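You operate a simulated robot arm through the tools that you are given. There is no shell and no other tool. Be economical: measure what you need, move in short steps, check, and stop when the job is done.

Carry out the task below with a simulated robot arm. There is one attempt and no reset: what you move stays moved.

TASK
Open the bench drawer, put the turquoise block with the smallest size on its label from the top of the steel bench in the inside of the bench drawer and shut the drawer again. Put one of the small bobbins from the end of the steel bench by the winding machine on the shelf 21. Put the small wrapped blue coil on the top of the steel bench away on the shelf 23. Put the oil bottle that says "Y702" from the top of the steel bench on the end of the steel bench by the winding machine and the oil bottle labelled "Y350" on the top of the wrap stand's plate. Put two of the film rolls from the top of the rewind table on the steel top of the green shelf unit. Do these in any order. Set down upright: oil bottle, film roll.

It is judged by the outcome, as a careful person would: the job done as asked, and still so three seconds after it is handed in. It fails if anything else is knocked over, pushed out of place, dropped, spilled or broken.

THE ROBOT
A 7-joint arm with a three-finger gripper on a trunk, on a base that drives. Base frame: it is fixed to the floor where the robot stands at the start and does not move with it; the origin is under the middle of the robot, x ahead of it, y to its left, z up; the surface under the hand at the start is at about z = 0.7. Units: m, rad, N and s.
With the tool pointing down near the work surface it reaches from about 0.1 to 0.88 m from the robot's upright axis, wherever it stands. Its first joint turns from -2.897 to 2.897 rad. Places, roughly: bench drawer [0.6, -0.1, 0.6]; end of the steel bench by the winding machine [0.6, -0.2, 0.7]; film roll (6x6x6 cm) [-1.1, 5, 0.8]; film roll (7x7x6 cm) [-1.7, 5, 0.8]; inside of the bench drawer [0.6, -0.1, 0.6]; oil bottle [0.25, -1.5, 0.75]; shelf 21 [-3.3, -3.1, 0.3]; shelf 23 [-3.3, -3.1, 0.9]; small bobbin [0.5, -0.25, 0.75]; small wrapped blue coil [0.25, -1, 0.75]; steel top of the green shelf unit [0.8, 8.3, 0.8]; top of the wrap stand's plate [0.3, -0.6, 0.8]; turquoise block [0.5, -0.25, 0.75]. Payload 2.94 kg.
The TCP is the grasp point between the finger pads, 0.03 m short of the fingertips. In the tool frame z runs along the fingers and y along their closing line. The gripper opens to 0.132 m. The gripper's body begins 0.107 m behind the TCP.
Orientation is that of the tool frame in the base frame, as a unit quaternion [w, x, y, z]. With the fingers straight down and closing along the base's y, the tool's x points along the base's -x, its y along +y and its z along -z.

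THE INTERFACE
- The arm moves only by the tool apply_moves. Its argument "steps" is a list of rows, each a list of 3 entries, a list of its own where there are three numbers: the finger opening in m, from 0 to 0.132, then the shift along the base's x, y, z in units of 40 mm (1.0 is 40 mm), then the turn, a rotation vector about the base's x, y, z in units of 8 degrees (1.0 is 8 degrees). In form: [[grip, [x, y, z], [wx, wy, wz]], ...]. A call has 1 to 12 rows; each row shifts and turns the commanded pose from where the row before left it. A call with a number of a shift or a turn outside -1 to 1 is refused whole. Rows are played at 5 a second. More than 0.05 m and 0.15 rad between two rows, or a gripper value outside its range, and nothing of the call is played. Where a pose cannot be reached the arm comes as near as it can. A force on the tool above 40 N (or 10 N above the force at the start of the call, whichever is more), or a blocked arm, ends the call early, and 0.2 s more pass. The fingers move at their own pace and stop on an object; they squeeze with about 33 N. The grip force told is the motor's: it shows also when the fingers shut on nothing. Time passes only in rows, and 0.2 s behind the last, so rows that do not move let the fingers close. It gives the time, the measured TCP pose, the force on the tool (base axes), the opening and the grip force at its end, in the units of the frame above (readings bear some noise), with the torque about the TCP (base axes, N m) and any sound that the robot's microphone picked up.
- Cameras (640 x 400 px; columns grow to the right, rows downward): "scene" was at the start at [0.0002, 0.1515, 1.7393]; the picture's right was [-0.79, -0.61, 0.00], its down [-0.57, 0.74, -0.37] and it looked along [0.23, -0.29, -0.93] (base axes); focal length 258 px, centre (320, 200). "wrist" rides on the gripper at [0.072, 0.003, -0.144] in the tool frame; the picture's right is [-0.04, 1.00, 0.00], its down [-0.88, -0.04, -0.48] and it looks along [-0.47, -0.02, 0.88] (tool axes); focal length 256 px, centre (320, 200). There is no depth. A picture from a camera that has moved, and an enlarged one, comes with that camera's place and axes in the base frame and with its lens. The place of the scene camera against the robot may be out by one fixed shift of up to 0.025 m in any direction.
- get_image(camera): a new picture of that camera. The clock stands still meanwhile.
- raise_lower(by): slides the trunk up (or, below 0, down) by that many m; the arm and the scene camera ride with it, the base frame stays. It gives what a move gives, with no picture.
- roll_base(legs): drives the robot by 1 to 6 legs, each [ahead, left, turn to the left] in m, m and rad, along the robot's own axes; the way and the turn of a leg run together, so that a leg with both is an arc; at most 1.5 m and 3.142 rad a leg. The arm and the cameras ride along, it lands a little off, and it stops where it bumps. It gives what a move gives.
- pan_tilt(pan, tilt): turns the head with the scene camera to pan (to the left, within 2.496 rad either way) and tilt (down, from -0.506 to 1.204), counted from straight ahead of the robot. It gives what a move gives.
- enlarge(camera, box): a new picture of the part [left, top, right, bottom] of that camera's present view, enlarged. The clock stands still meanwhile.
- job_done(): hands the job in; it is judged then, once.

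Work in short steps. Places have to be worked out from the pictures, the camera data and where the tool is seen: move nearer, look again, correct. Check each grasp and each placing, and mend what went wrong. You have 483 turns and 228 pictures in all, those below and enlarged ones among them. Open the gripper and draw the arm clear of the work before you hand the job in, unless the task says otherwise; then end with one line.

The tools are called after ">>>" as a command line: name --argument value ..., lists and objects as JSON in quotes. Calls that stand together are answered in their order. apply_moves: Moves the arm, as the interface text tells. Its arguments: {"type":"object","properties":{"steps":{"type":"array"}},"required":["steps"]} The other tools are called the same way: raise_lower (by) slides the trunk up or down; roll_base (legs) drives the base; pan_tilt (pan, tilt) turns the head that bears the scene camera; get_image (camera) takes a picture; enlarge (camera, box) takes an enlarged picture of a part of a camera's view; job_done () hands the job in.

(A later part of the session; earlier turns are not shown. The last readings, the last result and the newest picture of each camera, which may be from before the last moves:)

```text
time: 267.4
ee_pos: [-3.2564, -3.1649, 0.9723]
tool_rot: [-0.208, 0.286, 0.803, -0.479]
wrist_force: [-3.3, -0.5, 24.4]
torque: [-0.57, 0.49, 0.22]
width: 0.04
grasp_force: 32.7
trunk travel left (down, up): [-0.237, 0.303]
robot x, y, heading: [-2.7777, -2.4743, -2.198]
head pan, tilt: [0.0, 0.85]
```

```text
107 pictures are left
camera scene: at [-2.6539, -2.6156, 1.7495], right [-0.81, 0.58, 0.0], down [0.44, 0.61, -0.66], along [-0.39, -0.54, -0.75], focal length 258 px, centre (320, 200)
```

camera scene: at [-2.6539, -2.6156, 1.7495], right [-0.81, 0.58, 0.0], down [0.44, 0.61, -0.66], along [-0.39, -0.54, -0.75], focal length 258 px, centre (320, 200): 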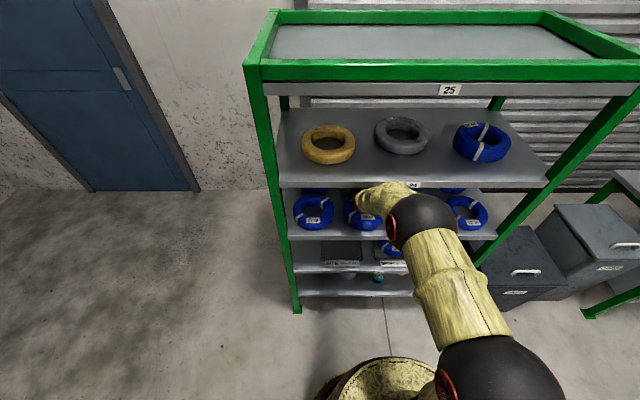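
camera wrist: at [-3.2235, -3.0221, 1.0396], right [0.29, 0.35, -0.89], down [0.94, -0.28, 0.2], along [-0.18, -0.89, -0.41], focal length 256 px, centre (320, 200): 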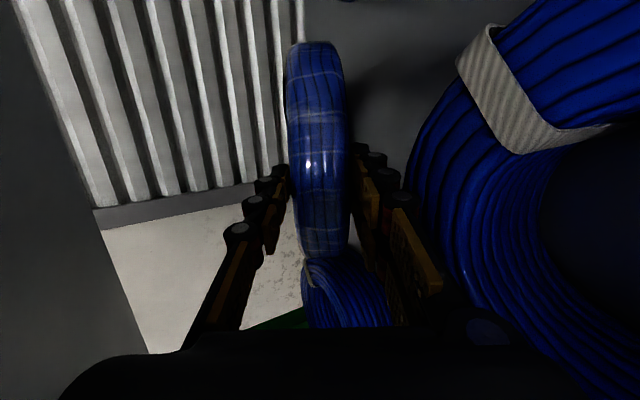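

Likely the forearm's top touches shelf 24's lip, wedging the hand. I un-pitch gradually (tips up), then raise a little.

>>> apply_moves --steps '[[0.0, [0, 0, 0], [-0.3, 0.286, 0]], [0.0, [0, 0, 0.1], [-0.3, 0.286, 0]], [0.0, [0, 0, 0.2], [-0.3, 0.286, 0]], [0.0, [0, 0, 0], [0, 0, 0]]]'

```text
time: 268.4
ee_pos: [-3.2578, -3.1647, 0.9798]
tool_rot: [-0.236, 0.27, 0.76, -0.542]
wrist_force: [-1.1, -0.5, -6.7]
torque: [0.41, -0.32, -0.02]
width: 0.0395
grasp_force: 33.5
trunk travel left (down, up): [-0.237, 0.303]
robot x, y, heading: [-2.7793, -2.4761, -2.191]
head pan, tilt: [0.0, 0.85]
```

Free again (only the coil's weight). Now move 3.5 cm deeper.

>>> apply_moves --steps '[[0.0, [-0.17, -0.24, 0.05], [0, 0, 0]], [0.0, [-0.17, -0.24, 0], [0, 0, 0]], [0.0, [-0.17, -0.24, 0], [0, 0, 0]], [0.0, [0, 0, 0], [0, 0, 0]]]'

>>> get_image --camera "wrist"

```text
time: 269.4
ee_pos: [-3.279, -3.196, 0.9825]
tool_rot: [-0.236, 0.27, 0.759, -0.543]
wrist_force: [0.5, 0.1, -6.0]
torque: [0.41, -0.29, 0.01]
width: 0.0394
grasp_force: 33.1
trunk travel left (down, up): [-0.237, 0.303]
robot x, y, heading: [-2.7771, -2.476, -2.192]
head pan, tilt: [0.0, 0.85]
```

```text
106 pictures are left
camera wrist: at [-3.2383, -3.0463, 1.0277], right [0.19, 0.24, -0.95], down [0.96, -0.27, 0.12], along [-0.22, -0.94, -0.27], focal length 256 px, centre (320, 200)
```

wrist: 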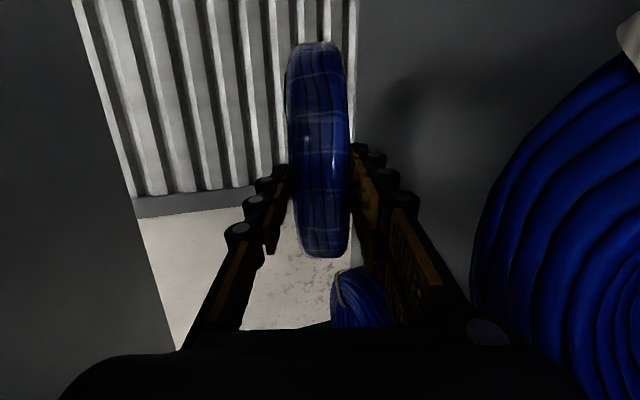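

Depth now 0.25 (near rim past the 25 m coil). Pitch ~4° more and lower 1 cm, watching force.

>>> apply_moves --steps '[[0.0, [0, 0, -0.12], [0.18, -0.17, 0]], [0.0, [0, 0, -0.13], [0.18, -0.17, 0]], [0.0, [0, 0, 0], [0, 0, 0]]]'

```text
time: 270.2
ee_pos: [-3.2745, -3.1919, 0.9684]
tool_rot: [-0.225, 0.277, 0.78, -0.514]
wrist_force: [0.4, -0.9, -5.3]
torque: [0.41, -0.34, -0.02]
width: 0.0394
grasp_force: 33.5
trunk travel left (down, up): [-0.237, 0.303]
robot x, y, heading: [-2.7801, -2.4768, -2.195]
head pan, tilt: [0.0, 0.85]
```

Still free. Lower another 1.2 cm.

>>> apply_moves --steps '[[0.0, [-0.04, -0.06, -0.15], [0, 0, 0]], [0.0, [0, 0, -0.15], [0, 0, 0]], [0.0, [0, 0, 0], [0, 0, 0]]]'

```text
time: 271.0
ee_pos: [-3.2803, -3.1952, 0.9639]
tool_rot: [-0.226, 0.278, 0.777, -0.518]
wrist_force: [0.5, 0.0, -5.6]
torque: [0.39, -0.3, 0.0]
width: 0.0396
grasp_force: 33.4
trunk travel left (down, up): [-0.237, 0.303]
robot x, y, heading: [-2.7783, -2.4784, -2.194]
head pan, tilt: [0.0, 0.85]
```

Open gently to 70 mm so the lower finger eases the near rim down, then see.

>>> apply_moves --steps '[[0.05, [0, 0, 0], [0, 0, 0]], [0.06, [0, 0, 0], [0, 0, 0]], [0.07, [0, 0, 0], [0, 0, 0]], [0.07, [0, 0, 0], [0, 0, 0]]]'

>>> get_image --camera "wrist"

```text
time: 272.1
ee_pos: [-3.2825, -3.1963, 0.9666]
tool_rot: [-0.227, 0.276, 0.775, -0.521]
wrist_force: [-11.3, -10.9, 31.2]
torque: [2.12, -1.36, 0.34]
width: 0.0534
grasp_force: 0.1
trunk travel left (down, up): [-0.237, 0.303]
robot x, y, heading: [-2.7754, -2.4743, -2.194]
head pan, tilt: [0.0, 0.85]
stopped in row 4: the force on the tool passed its limit at 40 N (the readings are from after the stop); the commanded pose is now the measured one
```

```text
105 pictures are left
camera wrist: at [-3.2437, -3.0493, 1.0192], right [0.22, 0.28, -0.94], down [0.95, -0.27, 0.15], along [-0.21, -0.92, -0.32], focal length 256 px, centre (320, 200)
```

wrist: 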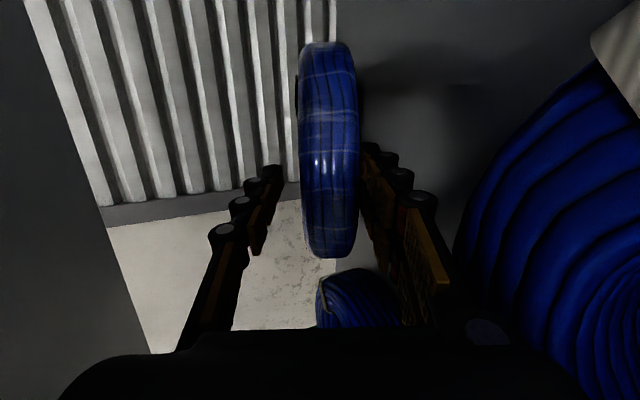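

The open lower finger presses the 25 m coil; raise 1 cm to relieve, then withdraw horizontally so the near rim drops off the finger.

>>> apply_moves --steps '[[0.055, [0, 0, 0.25], [0, 0, 0]], [0.055, [0, 0, 0.1], [0, 0, 0]], [0.055, [0, 0, 0], [0, 0, 0]]]'

>>> get_image --camera "wrist"

```text
time: 272.9
ee_pos: [-3.2786, -3.192, 0.9625]
tool_rot: [-0.224, 0.278, 0.782, -0.51]
wrist_force: [-5.6, -8.0, 18.4]
torque: [1.25, -0.83, 0.1]
width: 0.0448
grasp_force: 0.1
trunk travel left (down, up): [-0.237, 0.303]
robot x, y, heading: [-2.7801, -2.479, -2.188]
head pan, tilt: [0.0, 0.85]
```

```text
104 pictures are left
camera wrist: at [-3.2413, -3.0465, 1.0186], right [0.24, 0.3, -0.93], down [0.95, -0.27, 0.15], along [-0.21, -0.91, -0.35], focal length 256 px, centre (320, 200)
```

wrist: 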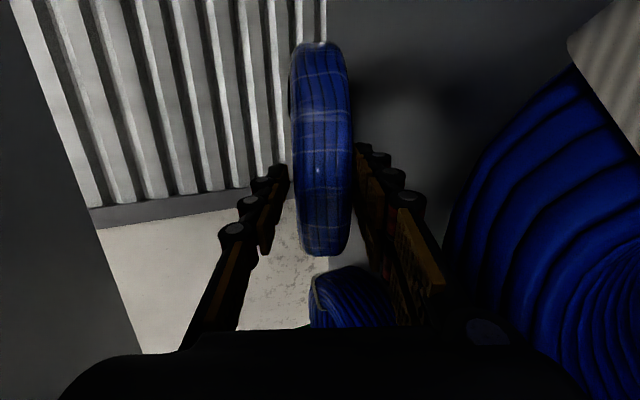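

The forearm is under shelf 24's lip while the body touches the 25 m coil. I retreat in small steps with slight tips-up rotation, which frees both, watching forces.

>>> apply_moves --steps '[[0.06, [0, 0, 0], [-0.25, 0.236, 0]], [0.06, [0.1, 0.14, 0.1], [-0.15, 0.14, 0]], [0.06, [0, 0, 0], [0, 0, 0]]]'

>>> get_image --camera "wrist"

```text
time: 273.7
ee_pos: [-3.2786, -3.1909, 0.9859]
tool_rot: [-0.238, 0.27, 0.754, -0.549]
wrist_force: [-1.0, -0.4, -2.5]
torque: [0.01, -0.07, 0.01]
width: 0.0617
grasp_force: 1.1
trunk travel left (down, up): [-0.237, 0.303]
robot x, y, heading: [-2.7764, -2.4789, -2.194]
head pan, tilt: [0.0, 0.85]
```

```text
103 pictures are left
camera wrist: at [-3.2376, -3.0425, 1.0278], right [0.18, 0.22, -0.96], down [0.96, -0.26, 0.11], along [-0.23, -0.94, -0.26], focal length 256 px, centre (320, 200)
```

wrist: 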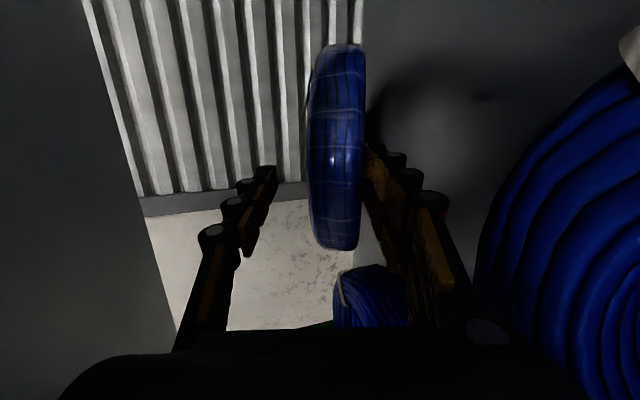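

Free now: only half the coil's weight rests on the lower finger, far edge on the shelf. Open a bit more and withdraw horizontally.

>>> apply_moves --steps '[[0.075, [0, 0, 0], [0, 0, 0]], [0.075, [0, 0, 0], [0, 0, 0]], [0.075, [0.58, 0.81, 0.05], [0, 0, 0]], [0.075, [0.58, 0.81, 0.05], [0, 0, 0]], [0.075, [0, 0, 0], [0, 0, 0]]]'

>>> get_image --camera "wrist"

```text
time: 274.9
ee_pos: [-3.2302, -3.1247, 0.9913]
tool_rot: [-0.24, 0.269, 0.754, -0.549]
wrist_force: [0.1, 1.1, 13.4]
torque: [0.56, -0.44, 0.01]
width: 0.0676
grasp_force: 0.1
trunk travel left (down, up): [-0.237, 0.303]
robot x, y, heading: [-2.7807, -2.4768, -2.194]
head pan, tilt: [0.0, 0.85]
```

```text
102 pictures are left
camera wrist: at [-3.1908, -2.9749, 1.0325], right [0.17, 0.22, -0.96], down [0.96, -0.26, 0.11], along [-0.23, -0.94, -0.26], focal length 256 px, centre (320, 200)
```

wrist: 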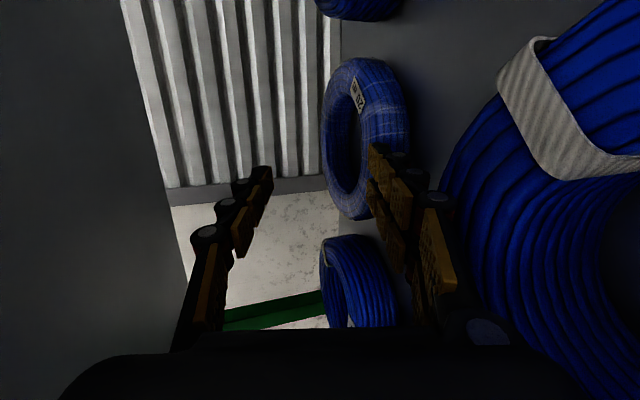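

The coil has settled flat in the gap. The hand grazes the 25 m coil; I close the fingers some, raise, and withdraw fully.

>>> apply_moves --steps '[[0.04, [0, 0, 0.2], [0, 0, 0]], [0.04, [0.05, 0.07, 0.2], [-0.3, 0.286, 0]], [0.04, [0, 0, 0.1], [-0.2, 0.19, 0]], [0.04, [0, 0, 0], [0, 0, 0]]]'

```text
time: 275.9
ee_pos: [-3.2279, -3.1228, 1.0069]
tool_rot: [-0.255, 0.259, 0.727, -0.583]
wrist_force: [0.0, -0.7, 0.2]
torque: [0.02, 0.0, -0.02]
width: 0.04
grasp_force: 0.0
trunk travel left (down, up): [-0.237, 0.303]
robot x, y, heading: [-2.7797, -2.4728, -2.192]
head pan, tilt: [0.0, 0.85]
```

Free of contact. Back the base straight out and inspect the shelf.

>>> roll_base --legs '[[-0.5, 0, 0]]'

>>> pan_tilt --pan 0.0 --tilt 0.5

>>> enlarge --camera "scene" --box '[250, 150, 500, 320]'

>>> raise_lower --by -0.23

>>> enlarge --camera "scene" --box '[250, 100, 500, 270]'

```text
time: 278.9
ee_pos: [-2.9352, -2.7122, 1.0074]
tool_rot: [-0.256, 0.259, 0.727, -0.582]
wrist_force: [0.0, -0.2, 0.8]
torque: [-0.03, 0.0, -0.01]
width: 0.0402
grasp_force: 0.0
trunk travel left (down, up): [-0.237, 0.303]
robot x, y, heading: [-2.484, -2.0606, -2.194]
head pan, tilt: [0.0, 0.85]
```

```text
time: 279.7
ee_pos: [-2.9357, -2.7121, 1.0059]
tool_rot: [-0.255, 0.26, 0.727, -0.583]
wrist_force: [0.2, -0.2, -0.7]
torque: [-0.01, 0.02, -0.01]
width: 0.04
grasp_force: 0.0
trunk travel left (down, up): [-0.237, 0.303]
robot x, y, heading: [-2.4825, -2.0649, -2.191]
head pan, tilt: [0.0, 0.499]
```

```text
2.35 times, centred on (375, 235) of scene
camera zoom: at [-2.3703, -2.2189, 1.7793], right [-0.81, 0.58, 0.0], down [0.28, 0.39, -0.88], along [-0.51, -0.71, -0.48], focal length 606 px, centre (191, 118)
```

zoom: 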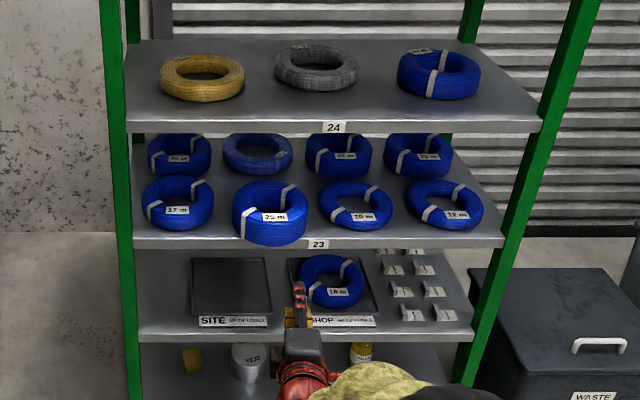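

```text
time: 282.1
ee_pos: [-2.9353, -2.7111, 0.7769]
tool_rot: [-0.255, 0.26, 0.727, -0.583]
wrist_force: [0.2, 0.4, 0.8]
torque: [0.01, 0.0, -0.02]
width: 0.04
grasp_force: 0.1
trunk travel left (down, up): [-0.007, 0.533]
robot x, y, heading: [-2.485, -2.0654, -2.191]
head pan, tilt: [0.0, 0.499]
```

```text
2.35 times, centred on (375, 185) of scene
camera zoom: at [-2.3703, -2.2188, 1.5495], right [-0.81, 0.58, 0.0], down [0.28, 0.39, -0.88], along [-0.51, -0.71, -0.48], focal length 606 px, centre (191, 235)
```

zoom: 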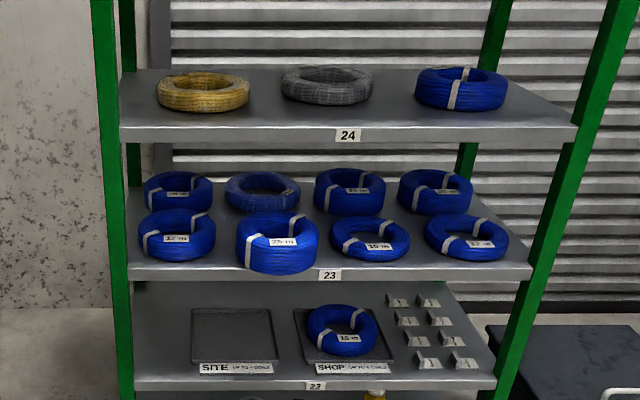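

The blue coil lies flat in the gap, but the 25 m coil got dragged ~5 cm forward. I must push it back: fingers closed, at z≈0.907, straight from the front.

>>> raise_lower --by 0.13

>>> roll_base --legs '[[0.23, -0.008, 0]]'

>>> apply_moves --steps '[[0.0, [0, 0, 0], [0, 0, 0]], [0.0, [0, 0, 0], [0, 0, 0]], [0.0, [0, 0, 0], [0, 0, 0]]]'

>>> get_image --camera "scene"

>>> get_image --camera "wrist"

```text
time: 283.7
ee_pos: [-2.9365, -2.711, 0.9067]
tool_rot: [-0.254, 0.26, 0.727, -0.583]
wrist_force: [0.6, -0.5, 0.1]
torque: [-0.01, -0.01, 0.01]
width: 0.0401
grasp_force: 0.0
trunk travel left (down, up): [-0.137, 0.403]
robot x, y, heading: [-2.4865, -2.0606, -2.193]
head pan, tilt: [0.0, 0.499]
```

```text
time: 285.4
ee_pos: [-3.0766, -2.8992, 0.907]
tool_rot: [-0.254, 0.259, 0.728, -0.582]
wrist_force: [1.0, 0.4, -0.7]
torque: [-0.02, 0.01, 0.01]
width: 0.0401
grasp_force: 0.1
trunk travel left (down, up): [-0.137, 0.403]
robot x, y, heading: [-2.6284, -2.2513, -2.19]
head pan, tilt: [0.0, 0.499]
```

```text
time: 286.2
ee_pos: [-3.0769, -2.8989, 0.9069]
tool_rot: [-0.254, 0.258, 0.727, -0.583]
wrist_force: [-0.1, -0.5, -0.6]
torque: [-0.01, 0.0, -0.02]
width: 0.0003
grasp_force: 13.6
trunk travel left (down, up): [-0.137, 0.403]
robot x, y, heading: [-2.6275, -2.2498, -2.189]
head pan, tilt: [0.0, 0.499]
```

```text
99 pictures are left
camera scene: at [-2.513, -2.4044, 1.6794], right [-0.81, 0.58, 0.0], down [0.28, 0.39, -0.88], along [-0.51, -0.71, -0.48], focal length 258 px, centre (320, 200)
```

scene: 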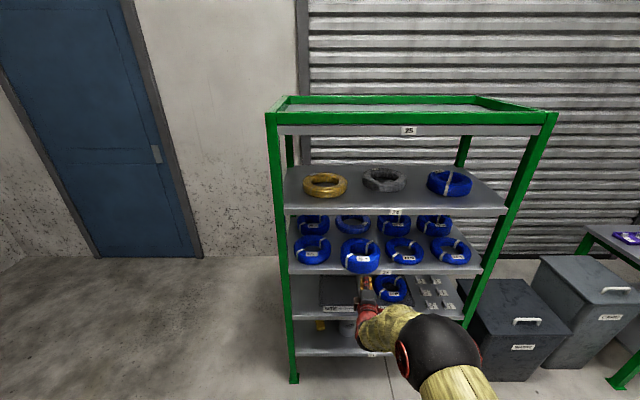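

```text
98 pictures are left
camera wrist: at [-3.0347, -2.7468, 0.9363], right [0.11, 0.16, -0.98], down [0.96, -0.26, 0.07], along [-0.24, -0.95, -0.18], focal length 256 px, centre (320, 200)
```

wrist: 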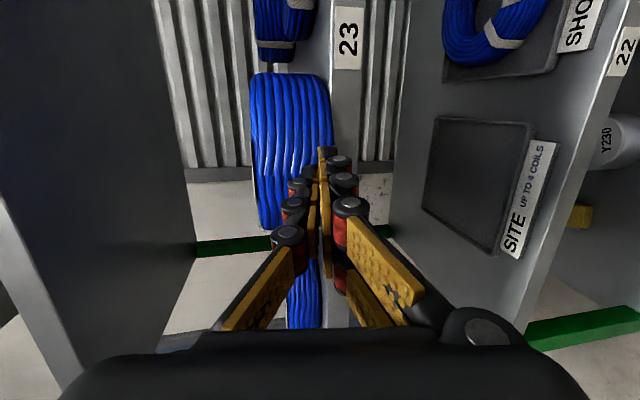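

Fingers are centred on the 25 m coil just below mid-height. Push gently forward ~9 cm with the arm.

>>> apply_moves --steps '[[0.0, [-0.436, -0.61, 0], [0, 0, 0]], [0.0, [-0.436, -0.61, 0], [0, 0, 0]], [0.0, [-0.29, -0.407, 0], [0, 0, 0]], [0.0, [-0.145, -0.2, 0], [0, 0, 0]], [0.0, [0, 0, 0], [0, 0, 0]]]'

>>> enlarge --camera "scene" --box '[260, 160, 510, 330]'

```text
time: 287.4
ee_pos: [-3.1303, -2.9713, 0.9051]
tool_rot: [-0.255, 0.259, 0.727, -0.582]
wrist_force: [0.3, 0.9, 0.8]
torque: [-0.01, -0.01, -0.03]
width: 0.0001
grasp_force: 29.0
trunk travel left (down, up): [-0.137, 0.403]
robot x, y, heading: [-2.6264, -2.2472, -2.193]
head pan, tilt: [0.0, 0.499]
```

```text
2.35 times, centred on (385, 245) of scene
camera zoom: at [-2.5131, -2.4045, 1.6794], right [-0.81, 0.58, 0.0], down [0.28, 0.39, -0.88], along [-0.51, -0.71, -0.48], focal length 606 px, centre (167, 94)
```

zoom: 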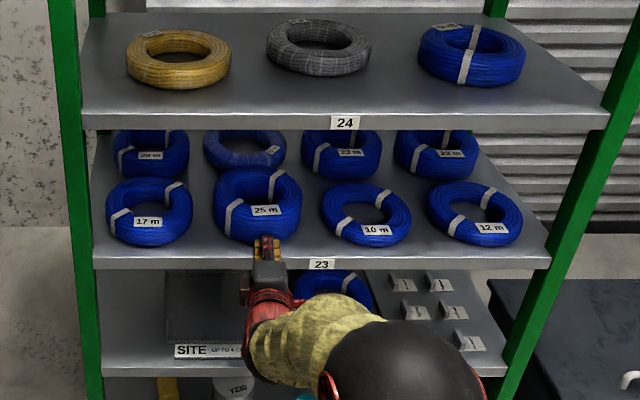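

The 25 m coil is back in line (≈same coordinates as originally). Withdraw and re-check.

>>> roll_base --legs '[[-0.45, 0, 0]]'

>>> enlarge --camera "scene" --box '[260, 130, 510, 300]'

```text
time: 290.1
ee_pos: [-2.8746, -2.6115, 0.907]
tool_rot: [-0.255, 0.26, 0.727, -0.583]
wrist_force: [0.9, -0.4, -0.4]
torque: [0.01, -0.02, -0.01]
width: 0.0
grasp_force: 28.7
trunk travel left (down, up): [-0.137, 0.403]
robot x, y, heading: [-2.3689, -1.8924, -2.191]
head pan, tilt: [0.0, 0.499]
```

```text
2.35 times, centred on (385, 215) of scene
camera zoom: at [-2.2563, -2.0463, 1.6794], right [-0.81, 0.58, 0.0], down [0.28, 0.39, -0.88], along [-0.51, -0.71, -0.48], focal length 606 px, centre (167, 165)
```

zoom: 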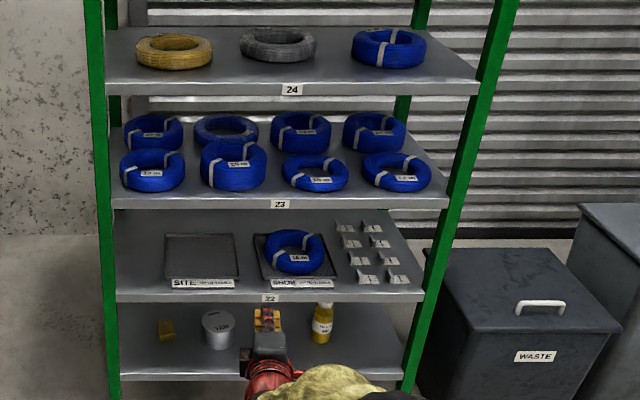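

Shelf 23 is tidy and the coil is in place. Next the film rolls. I fold the hand back to vertical near the body and look behind to plan the drive.

>>> apply_moves --steps '[[0.04, [0.4, 0.5, 0.4], [0.69, -0.655, 0]], [0.04, [0.4, 0.5, 0.4], [0.69, -0.655, 0]], [0.04, [0.4, 0.5, 0.4], [0.69, -0.655, 0]], [0.04, [0.4, 0.5, 0.4], [0.69, -0.655, 0]], [0.04, [0.4, 0.5, 0.4], [0.69, -0.655, 0]], [0.04, [0.4, 0.5, 0.4], [0.69, -0.655, 0]], [0.04, [0.4, 0.5, 0.4], [0.69, -0.655, 0]], [0.04, [0.4, 0.5, 0.4], [0.69, -0.655, 0]], [0.04, [0.4, 0.5, 0.4], [0.69, -0.655, 0]], [0.04, [0.4, 0.5, 0.4], [0.69, -0.655, 0]]]'

>>> pan_tilt --pan -1.5 --tilt 0.35

>>> get_image --camera "scene"

>>> pan_tilt --pan -2.45 --tilt 0.35

>>> get_image --camera "scene"

```text
time: 292.3
ee_pos: [-2.7125, -2.4101, 1.0682]
tool_rot: [-0.008, 0.337, 0.941, -0.022]
wrist_force: [0.8, -0.3, -0.5]
torque: [0.01, 0.0, 0.01]
width: 0.0399
grasp_force: 0.2
trunk travel left (down, up): [-0.137, 0.403]
robot x, y, heading: [-2.3707, -1.8963, -2.193]
head pan, tilt: [0.0, 0.499]
```

```text
time: 293.9
ee_pos: [-2.7141, -2.4105, 1.0681]
tool_rot: [-0.009, 0.338, 0.941, -0.024]
wrist_force: [0.1, -0.5, 0.9]
torque: [0.0, -0.03, 0.01]
width: 0.0402
grasp_force: 0.0
trunk travel left (down, up): [-0.137, 0.403]
robot x, y, heading: [-2.3718, -1.8898, -2.195]
head pan, tilt: [-1.499, 0.351]
```

```text
95 pictures are left
camera scene: at [-2.2823, -1.9234, 1.6931], right [0.52, 0.85, 0.0], down [0.29, -0.18, -0.94], along [-0.8, 0.49, -0.34], focal length 258 px, centre (320, 200)
```

scene: 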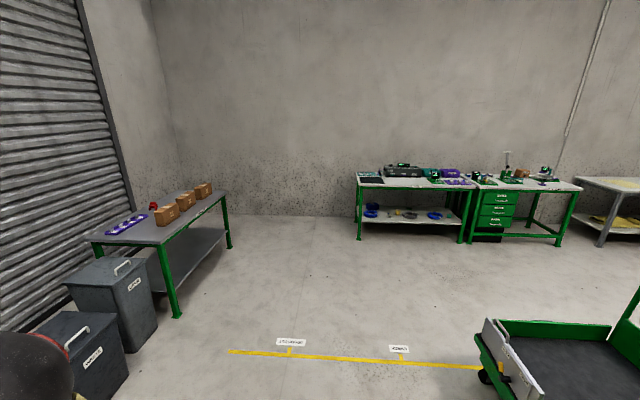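

```text
time: 295.1
ee_pos: [-2.714, -2.4103, 1.0681]
tool_rot: [-0.009, 0.338, 0.941, -0.024]
wrist_force: [-1.0, -0.2, -0.5]
torque: [0.03, 0.02, -0.01]
width: 0.0401
grasp_force: 0.1
trunk travel left (down, up): [-0.137, 0.403]
robot x, y, heading: [-2.3678, -1.8893, -2.199]
head pan, tilt: [-2.45, 0.351]
```

```text
94 pictures are left
camera scene: at [-2.2094, -1.8793, 1.6931], right [1.0, 0.07, 0.0], down [0.02, -0.34, -0.94], along [-0.06, 0.94, -0.34], focal length 258 px, centre (320, 200)
```

scene: 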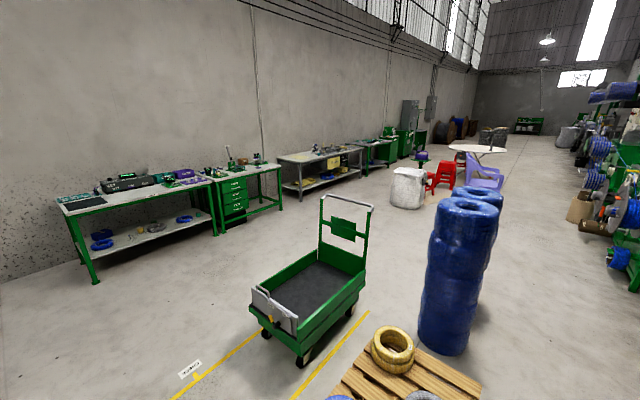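

Big hall. I zoom toward the expected rewind table (-1.4,5) and green shelf unit (0.8,8.3).

>>> enlarge --camera "scene" --box '[260, 80, 540, 220]'

>>> enlarge --camera "scene" --box '[340, 90, 460, 180]'

```text
2.29 times, centred on (400, 150) of scene
camera zoom: at [-2.2094, -1.8793, 1.6931], right [1.0, 0.07, 0.0], down [0.02, -0.34, -0.94], along [-0.06, 0.94, -0.34], focal length 589 px, centre (137, 314)
```

zoom: 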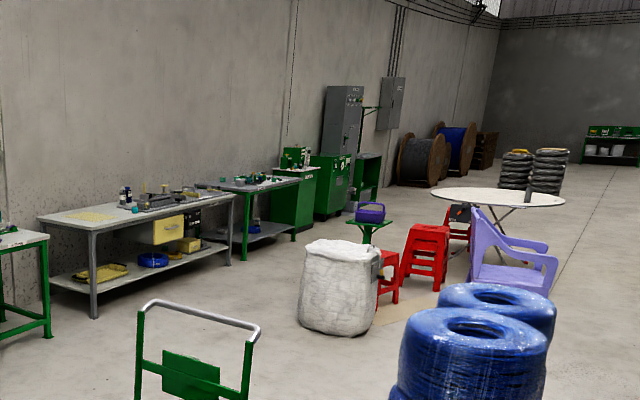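

```text
4.44 times, centred on (400, 135) of scene
camera zoom: at [-2.2094, -1.8793, 1.6931], right [1.0, 0.07, 0.0], down [0.02, -0.34, -0.94], along [-0.06, 0.94, -0.34], focal length 1144 px, centre (-36, 489)
```

zoom: 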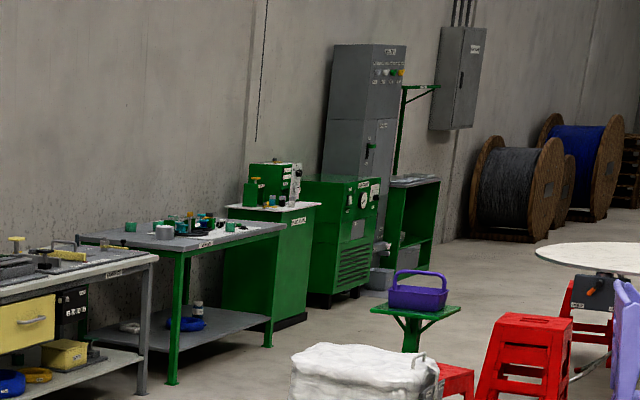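

The rewind table (steel top, green legs) and the green shelf unit line the far wall, parallel to the bench direction. I turn around and strafe to the aisle in front of those benches.

>>> roll_base --legs '[[0, 0, 3.12], [0, 1.2, 0], [0, 1.15, 0]]'

>>> pan_tilt --pan 0.0 --tilt 0.4

>>> get_image --camera "scene"

```text
time: 314.2
ee_pos: [-3.9413, 0.0581, 1.0682]
tool_rot: [-0.023, 0.939, -0.343, 0.008]
wrist_force: [1.3, 0.8, -0.9]
torque: [-0.03, 0.0, 0.0]
width: 0.0399
grasp_force: 0.1
trunk travel left (down, up): [-0.137, 0.403]
robot x, y, heading: [-4.2944, -0.4569, 0.937]
head pan, tilt: [-2.45, 0.351]
```

```text
time: 316.4
ee_pos: [-3.9407, 0.0575, 1.068]
tool_rot: [-0.023, 0.939, -0.344, 0.008]
wrist_force: [0.1, 0.4, -0.1]
torque: [-0.01, -0.01, -0.02]
width: 0.0401
grasp_force: 0.0
trunk travel left (down, up): [-0.137, 0.403]
robot x, y, heading: [-4.2914, -0.4595, 0.941]
head pan, tilt: [0.0, 0.4]
```

```text
91 pictures are left
camera scene: at [-4.4118, -0.2862, 1.6885], right [0.8, -0.59, 0.0], down [-0.23, -0.31, -0.92], along [0.55, 0.74, -0.39], focal length 258 px, centre (320, 200)
```

scene: 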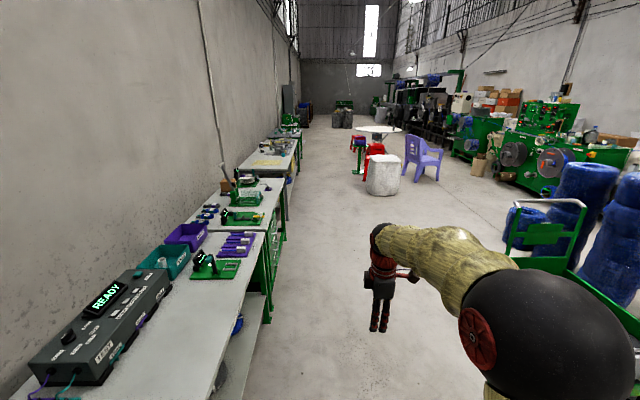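

Aisle ahead is clear (~0.4 m to the benches, ~0.3 m to the bag). Drive 4.5 m along it.

>>> roll_base --legs '[[0, 0, -0.015], [1.5, 0, 0], [1.5, 0, 0], [1.5, 0, 0]]'

>>> pan_tilt --pan 0.6 --tilt 0.5

>>> get_image --camera "scene"

```text
time: 338.2
ee_pos: [-1.157, 3.5694, 1.0677]
tool_rot: [-0.023, 0.93, -0.368, 0.009]
wrist_force: [0.1, 0.3, -0.3]
torque: [-0.04, 0.02, -0.02]
width: 0.04
grasp_force: 0.0
trunk travel left (down, up): [-0.137, 0.403]
robot x, y, heading: [-1.5336, 3.0722, 0.882]
head pan, tilt: [0.0, 0.4]
```

```text
time: 339.2
ee_pos: [-1.1568, 3.5691, 1.0673]
tool_rot: [-0.022, 0.93, -0.368, 0.008]
wrist_force: [-0.3, -0.5, 0.9]
torque: [0.0, -0.01, -0.01]
width: 0.0398
grasp_force: 0.1
trunk travel left (down, up): [-0.137, 0.403]
robot x, y, heading: [-1.5289, 3.0742, 0.883]
head pan, tilt: [0.6, 0.499]
```

```text
90 pictures are left
camera scene: at [-1.6954, 3.2679, 1.6794], right [1.0, -0.09, 0.0], down [-0.04, -0.48, -0.88], along [0.08, 0.87, -0.48], focal length 258 px, centre (320, 200)
```

scene: 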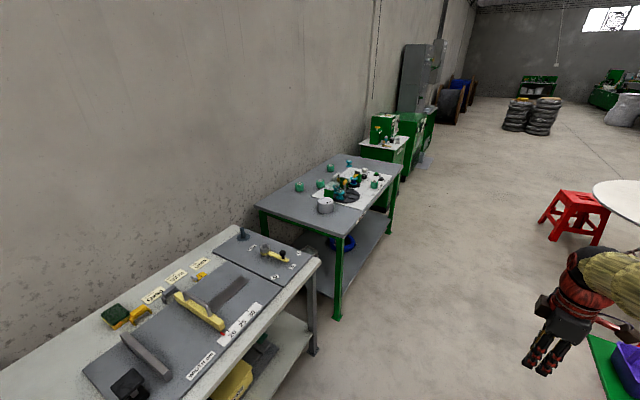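

Rewind table is ahead-left. Zoom in on its objects.

>>> enlarge --camera "scene" --box '[250, 140, 420, 260]'

```text
3.33 times, centred on (335, 200) of scene
camera zoom: at [-1.6954, 3.2679, 1.6794], right [1.0, -0.09, 0.0], down [-0.04, -0.48, -0.88], along [0.08, 0.87, -0.48], focal length 858 px, centre (270, 200)
```

zoom: 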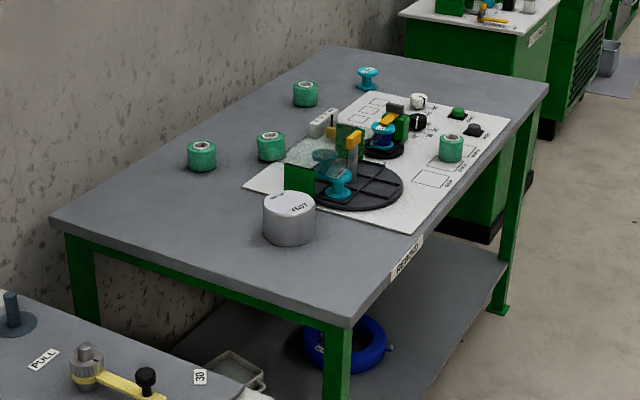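

Film rolls are the green cylinders; I'll take those at ≈(-1.69,5.03) and ≈(-1.53,5.07). A stand with a basket is close on the right, so I shift left 0.33 m, then advance and turn to face the table.

>>> roll_base --legs '[[0.0, 0.33, 0.045], [1.5, 0, 0]]'

>>> get_image --camera "scene"

```text
time: 348.4
ee_pos: [-0.5915, 5.0253, 1.0682]
tool_rot: [-0.023, 0.945, -0.327, 0.008]
wrist_force: [0.9, 0.3, 0.4]
torque: [-0.03, -0.01, 0.02]
width: 0.04
grasp_force: 0.2
trunk travel left (down, up): [-0.137, 0.403]
robot x, y, heading: [-0.9237, 4.501, 0.97]
head pan, tilt: [0.6, 0.499]
```

```text
88 pictures are left
camera scene: at [-1.1017, 4.6777, 1.6794], right [1.0, 0.0, 0.0], down [0.0, -0.48, -0.88], along [0.0, 0.88, -0.48], focal length 258 px, centre (320, 200)
```

scene: 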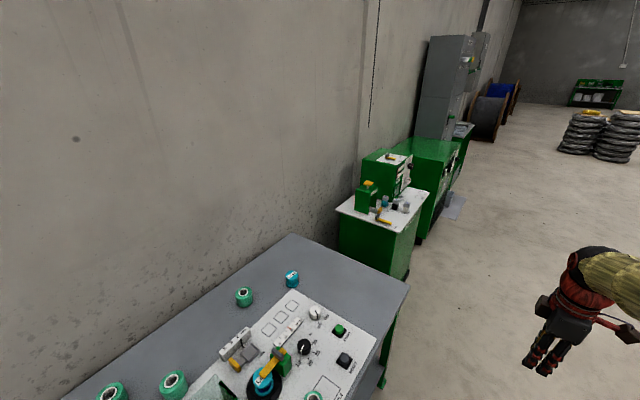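

Now turn left 1.53 rad to face the rewind table.

>>> roll_base --legs '[[0, 0, 1.53]]'

>>> pan_tilt --pan 0.0 --tilt 0.85

>>> get_image --camera "scene"

>>> get_image --camera "wrist"

```text
time: 352.5
ee_pos: [-1.4403, 4.8424, 1.0677]
tool_rot: [-0.022, 0.904, 0.426, -0.01]
wrist_force: [-0.1, -0.1, 1.3]
torque: [-0.01, -0.01, 0.01]
width: 0.0401
grasp_force: 0.1
trunk travel left (down, up): [-0.137, 0.403]
robot x, y, heading: [-0.9215, 4.4988, 2.513]
head pan, tilt: [0.6, 0.499]
```

```text
time: 353.5
ee_pos: [-1.4412, 4.8426, 1.0673]
tool_rot: [-0.022, 0.904, 0.426, -0.01]
wrist_force: [0.2, -0.4, -0.2]
torque: [0.01, -0.02, 0.02]
width: 0.04
grasp_force: 0.1
trunk travel left (down, up): [-0.137, 0.403]
robot x, y, heading: [-0.9199, 4.4979, 2.513]
head pan, tilt: [0.0, 0.85]
```

```text
87 pictures are left
camera scene: at [-1.0788, 4.3783, 1.6495], right [0.58, 0.81, 0.0], down [0.61, -0.44, -0.66], along [-0.54, 0.39, -0.75], focal length 258 px, centre (320, 200)
```

scene: 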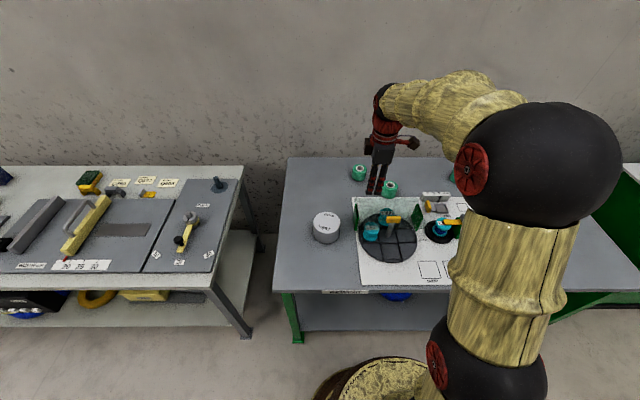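

```text
86 pictures are left
camera wrist: at [-1.3881, 4.8918, 1.2117], right [0.74, -0.67, -0.05], down [-0.57, -0.67, 0.48], along [-0.35, -0.33, -0.88], focal length 256 px, centre (320, 200)
```

wrist: 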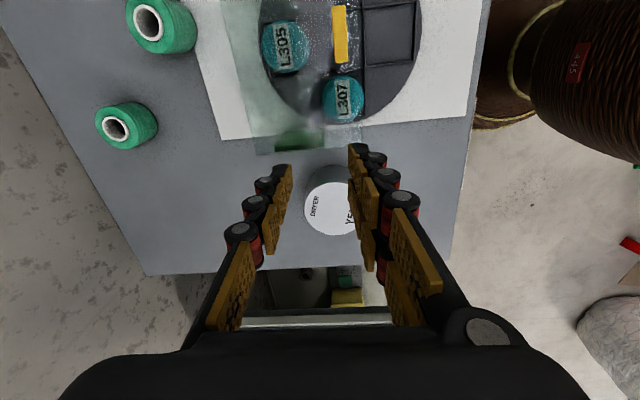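

Rolls A ≈(-1.673,5.033) and B ≈(-1.522,5.066). I drive 7 cm closer, level the tool, and move above B.

>>> roll_base --legs '[[0.07, 0, 0]]'

>>> apply_moves --steps '[[0.09, [0, 0, 0], [-0.22, -0.26, 0]], [0.09, [-0.1, 0.7, 0], [0, 0, 0]], [0.09, [-0.1, 0.7, 0], [0, 0, 0]], [0.09, [-0.1, 0.7, 0], [0, 0, 0]], [0.09, [-0.1, 0.7, 0], [0, 0, 0]]]'

>>> get_image --camera "wrist"

```text
time: 354.6
ee_pos: [-1.4985, 4.8848, 1.0668]
tool_rot: [-0.022, 0.905, 0.426, -0.011]
wrist_force: [0.1, 0.5, -0.5]
torque: [0.0, 0.02, 0.0]
width: 0.0399
grasp_force: 0.1
trunk travel left (down, up): [-0.137, 0.403]
robot x, y, heading: [-0.9812, 4.5372, 2.52]
head pan, tilt: [0.0, 0.85]
```

```text
time: 355.8
ee_pos: [-1.5162, 4.9961, 1.0687]
tool_rot: [0.0, 0.905, 0.426, 0.0]
wrist_force: [0.5, 1.0, 0.7]
torque: [0.03, 0.0, 0.0]
width: 0.09
grasp_force: 0.0
trunk travel left (down, up): [-0.137, 0.403]
robot x, y, heading: [-0.9812, 4.5352, 2.517]
head pan, tilt: [0.0, 0.85]
```

```text
85 pictures are left
camera wrist: at [-1.4683, 5.0489, 1.2118], right [0.74, -0.67, 0.0], down [-0.59, -0.65, 0.48], along [-0.32, -0.35, -0.88], focal length 256 px, centre (320, 200)
```

wrist: 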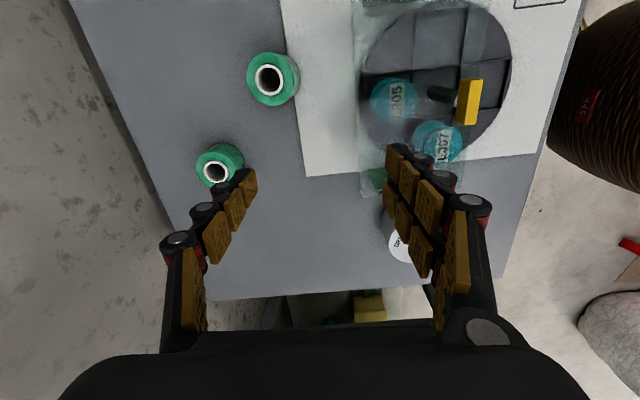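

B refined to (-1.529,5.077). Move over it and descend to 0.95 for a check.

>>> apply_moves --steps '[[0.1, [-0.16, 1, 0], [0, 0, 0]], [0.1, [-0.16, 1, 0], [0, 0, 0]], [0.1, [0, 0, -1], [0, 0, 0]], [0.1, [0, 0, -1], [0, 0, 0]], [0.1, [0, 0, -1], [0, 0, 0]], [0.1, [0, 0, 0], [0, 0, 0]]]'

>>> get_image --camera "wrist"

```text
time: 357.1
ee_pos: [-1.5259, 5.0773, 0.9476]
tool_rot: [-0.001, 0.905, 0.426, -0.001]
wrist_force: [-0.6, -1.1, -0.8]
torque: [0.04, 0.02, -0.02]
width: 0.1
grasp_force: 0.0
trunk travel left (down, up): [-0.137, 0.403]
robot x, y, heading: [-0.9807, 4.536, 2.514]
head pan, tilt: [0.0, 0.85]
```

```text
84 pictures are left
camera wrist: at [-1.4782, 5.1304, 1.0912], right [0.74, -0.67, 0.0], down [-0.59, -0.65, 0.48], along [-0.32, -0.35, -0.88], focal length 256 px, centre (320, 200)
```

wrist: 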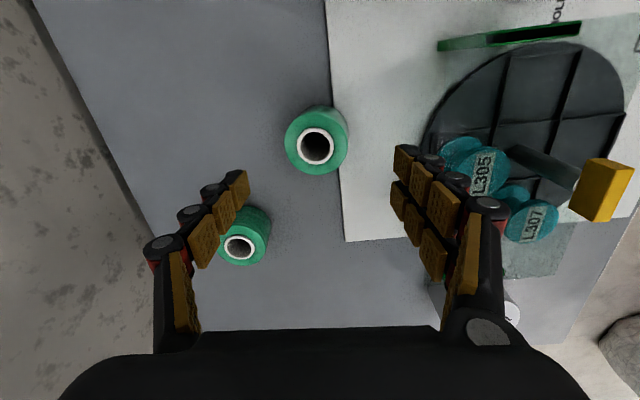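

Centred. Descend to z≈0.842 and grip.

>>> apply_moves --steps '[[0.1, [0, 0.12, -0.9], [0, 0, 0]], [0.1, [0, 0, -0.9], [0, 0, 0]], [0.1, [0, 0, -0.83], [0, 0, 0]], [0.1, [0, 0, 0], [0, 0, 0]], [0.0, [0, 0, 0], [0, 0, 0]], [0.0, [0, 0, 0], [0, 0, 0]], [0.0, [0, 0, 0], [0, 0, 0]], [0.0, [0, 0, 0], [0, 0, 0]]]'

>>> get_image --camera "wrist"

```text
time: 358.9
ee_pos: [-1.5254, 5.0802, 0.8449]
tool_rot: [-0.001, 0.905, 0.426, 0.0]
wrist_force: [-0.5, -0.1, 1.3]
torque: [-0.07, 0.02, 0.01]
width: 0.0645
grasp_force: 29.5
trunk travel left (down, up): [-0.137, 0.403]
robot x, y, heading: [-0.9804, 4.5387, 2.512]
head pan, tilt: [0.0, 0.85]
```

```text
83 pictures are left
camera wrist: at [-1.4785, 5.1345, 0.988], right [0.74, -0.67, 0.0], down [-0.59, -0.65, 0.48], along [-0.32, -0.35, -0.88], focal length 256 px, centre (320, 200)
```

wrist: 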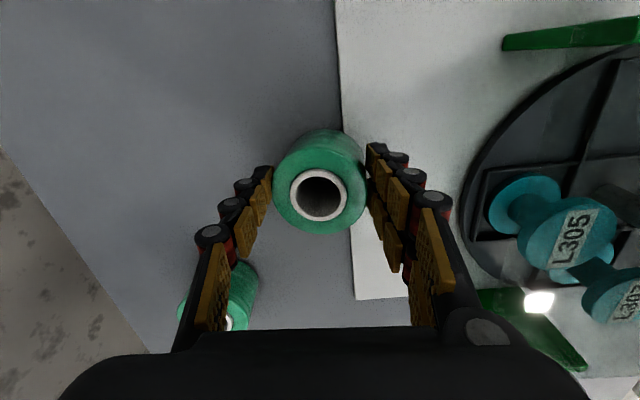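

Gripped at 64.5 mm. Lift high, back off, and turn to face along the aisle toward the green unit.

>>> apply_moves --steps '[[0.0, [0, 0, 0], [0, 0, 0]], [0.0, [0, 0, 0.7], [0, 0, 0]], [0.0, [0, 0, 1], [0, 0, 0]], [0.0, [0, 0, 1], [0, 0, 0]], [0.0, [0, 0, 1], [0, 0, 0]], [0.0, [0, 0, 1], [0, 0, 0]], [0.0, [0, 0, 1], [0, 0, 0]], [0.0, [0, 0, 1], [0, 0, 0]], [0.0, [0.5, -0.35, 0], [0, 0, 0]], [0.0, [0.6, -0.45, 0], [0, 0, 0]]]'

>>> roll_base --legs '[[-0.25, 0, 0], [0, 0, -1.58]]'

>>> pan_tilt --pan 0.2 --tilt 0.4

>>> get_image --camera "scene"

```text
time: 361.1
ee_pos: [-1.481, 5.0485, 1.1124]
tool_rot: [0.0, 0.905, 0.426, -0.001]
wrist_force: [0.3, 0.1, -0.9]
torque: [0.01, 0.0, 0.0]
width: 0.0619
grasp_force: 32.8
trunk travel left (down, up): [-0.137, 0.403]
robot x, y, heading: [-0.9795, 4.542, 2.513]
head pan, tilt: [0.0, 0.85]
```

```text
time: 366.9
ee_pos: [-0.2546, 4.8814, 1.111]
tool_rot: [-0.002, 0.936, -0.351, 0.0]
wrist_force: [0.4, 0.6, -2.2]
torque: [-0.03, 0.05, -0.02]
width: 0.0614
grasp_force: 33.1
trunk travel left (down, up): [-0.137, 0.403]
robot x, y, heading: [-0.7792, 4.3908, 0.915]
head pan, tilt: [0.0, 0.85]
```

```text
time: 367.8
ee_pos: [-0.254, 4.8801, 1.1105]
tool_rot: [-0.002, 0.936, -0.352, 0.0]
wrist_force: [0.3, -0.6, -2.3]
torque: [-0.01, 0.0, -0.02]
width: 0.0617
grasp_force: 32.8
trunk travel left (down, up): [-0.137, 0.403]
robot x, y, heading: [-0.7814, 4.3925, 0.92]
head pan, tilt: [0.201, 0.4]
```

```text
82 pictures are left
camera scene: at [-0.9111, 4.575, 1.6885], right [0.9, -0.44, 0.0], down [-0.17, -0.35, -0.92], along [0.4, 0.83, -0.39], focal length 258 px, centre (320, 200)
```

scene: 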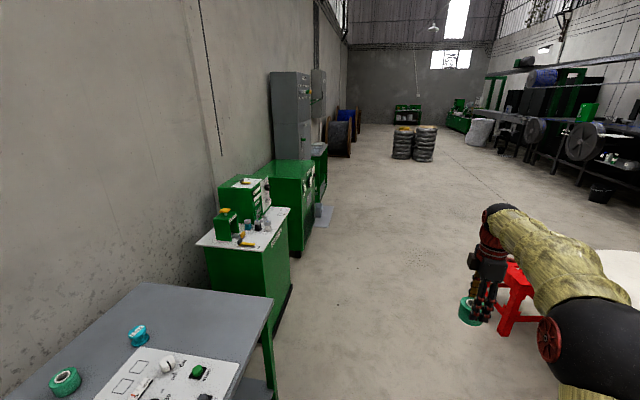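

Path clear ahead. Drive 4 m to the green shelf unit.

>>> roll_base --legs '[[1.4, 0, 0], [1.4, 0, 0], [1.0, 0, 0]]'

>>> pan_tilt --pan 0.9 --tilt 0.55

>>> get_image --camera "scene"

```text
time: 386.1
ee_pos: [1.9218, 7.9924, 1.1112]
tool_rot: [-0.001, 0.944, -0.329, 0.001]
wrist_force: [-0.5, -0.3, -1.5]
torque: [0.03, -0.01, 0.03]
width: 0.061
grasp_force: 32.6
trunk travel left (down, up): [-0.137, 0.403]
robot x, y, heading: [1.4203, 7.482, 0.971]
head pan, tilt: [0.201, 0.4]
```

```text
time: 387.1
ee_pos: [1.9215, 7.993, 1.1116]
tool_rot: [0.0, 0.944, -0.329, 0.001]
wrist_force: [-0.3, -1.0, -3.0]
torque: [-0.02, -0.01, 0.02]
width: 0.061
grasp_force: 33.0
trunk travel left (down, up): [-0.137, 0.403]
robot x, y, heading: [1.4222, 7.4803, 0.965]
head pan, tilt: [0.901, 0.55]
```

```text
81 pictures are left
camera scene: at [1.2183, 7.6575, 1.6749], right [0.96, 0.29, 0.0], down [0.15, -0.5, -0.85], along [-0.25, 0.82, -0.52], focal length 258 px, centre (320, 200)
```

scene: 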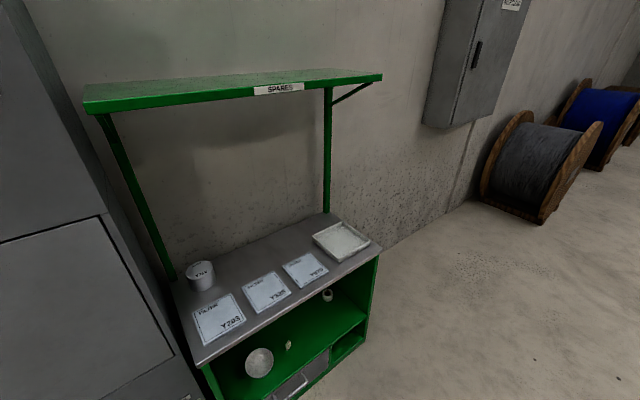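

The unit has a steel top with items and an overhead "SPARES" shelf. Zoom to find clear space.

>>> enlarge --camera "scene" --box '[150, 190, 400, 380]'

```text
2.11 times, centred on (275, 285) of scene
camera zoom: at [1.2183, 7.6575, 1.6749], right [0.96, 0.29, 0.0], down [0.15, -0.5, -0.85], along [-0.25, 0.82, -0.52], focal length 542 px, centre (415, 21)
```

zoom: 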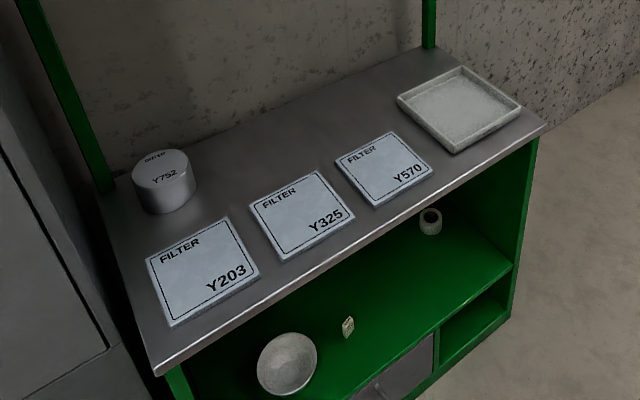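

Free steel is behind the filters: spots ≈(0.68,8.42) and ≈(0.78,8.595). I move ahead 0.3, turn left to face the unit, and approach.

>>> roll_base --legs '[[0.3, 0, 0], [0, 0, 1.535]]'

>>> pan_tilt --pan 0.1 --tilt 0.75

>>> get_image --camera "scene"

```text
time: 392.9
ee_pos: [1.103, 8.249, 1.1111]
tool_rot: [0.0, 0.911, 0.413, 0.0]
wrist_force: [-0.1, -0.4, -2.0]
torque: [0.01, 0.0, 0.0]
width: 0.0608
grasp_force: 32.3
trunk travel left (down, up): [-0.137, 0.403]
robot x, y, heading: [1.5942, 7.7266, 2.487]
head pan, tilt: [0.901, 0.55]
```

```text
time: 394.0
ee_pos: [1.1051, 8.249, 1.1102]
tool_rot: [-0.001, 0.911, 0.413, 0.0]
wrist_force: [-0.3, -0.7, -2.2]
torque: [0.06, -0.04, 0.01]
width: 0.0608
grasp_force: 33.3
trunk travel left (down, up): [-0.137, 0.403]
robot x, y, heading: [1.593, 7.7247, 2.484]
head pan, tilt: [0.099, 0.75]
```

```text
79 pictures are left
camera scene: at [1.4233, 7.6061, 1.6575], right [0.53, 0.85, 0.0], down [0.58, -0.36, -0.73], along [-0.62, 0.38, -0.68], focal length 258 px, centre (320, 200)
```

scene: 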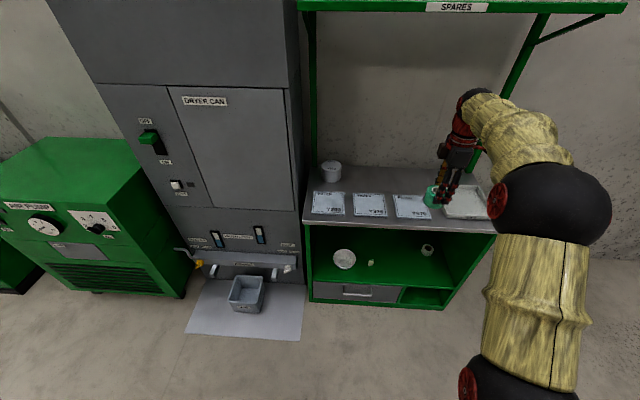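

Spot 1 is straight ahead. Advance 0.33 m (hand stays above everything at z 1.11).

>>> roll_base --legs '[[0.33, 0, 0]]'

>>> get_image --camera "scene"

>>> get_image --camera "wrist"

```text
time: 396.2
ee_pos: [0.8434, 8.4506, 1.1102]
tool_rot: [0.0, 0.911, 0.413, 0.0]
wrist_force: [0.1, -0.2, -1.9]
torque: [0.02, 0.0, -0.02]
width: 0.0608
grasp_force: 32.6
trunk travel left (down, up): [-0.137, 0.403]
robot x, y, heading: [1.3292, 7.9255, 2.483]
head pan, tilt: [0.099, 0.75]
```

```text
78 pictures are left
camera scene: at [1.1614, 7.8077, 1.6574], right [0.53, 0.85, 0.0], down [0.58, -0.36, -0.73], along [-0.62, 0.39, -0.68], focal length 258 px, centre (320, 200)
```

scene: 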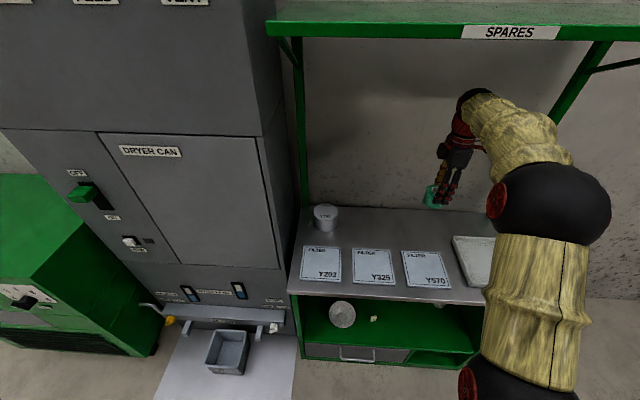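

```text
77 pictures are left
camera wrist: at [0.8921, 8.5031, 1.2543], right [0.72, -0.69, 0.0], down [-0.61, -0.63, 0.48], along [-0.33, -0.34, -0.88], focal length 256 px, centre (320, 200)
```

wrist: 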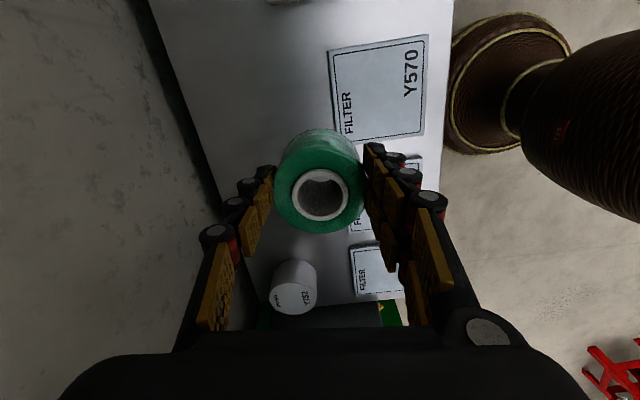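

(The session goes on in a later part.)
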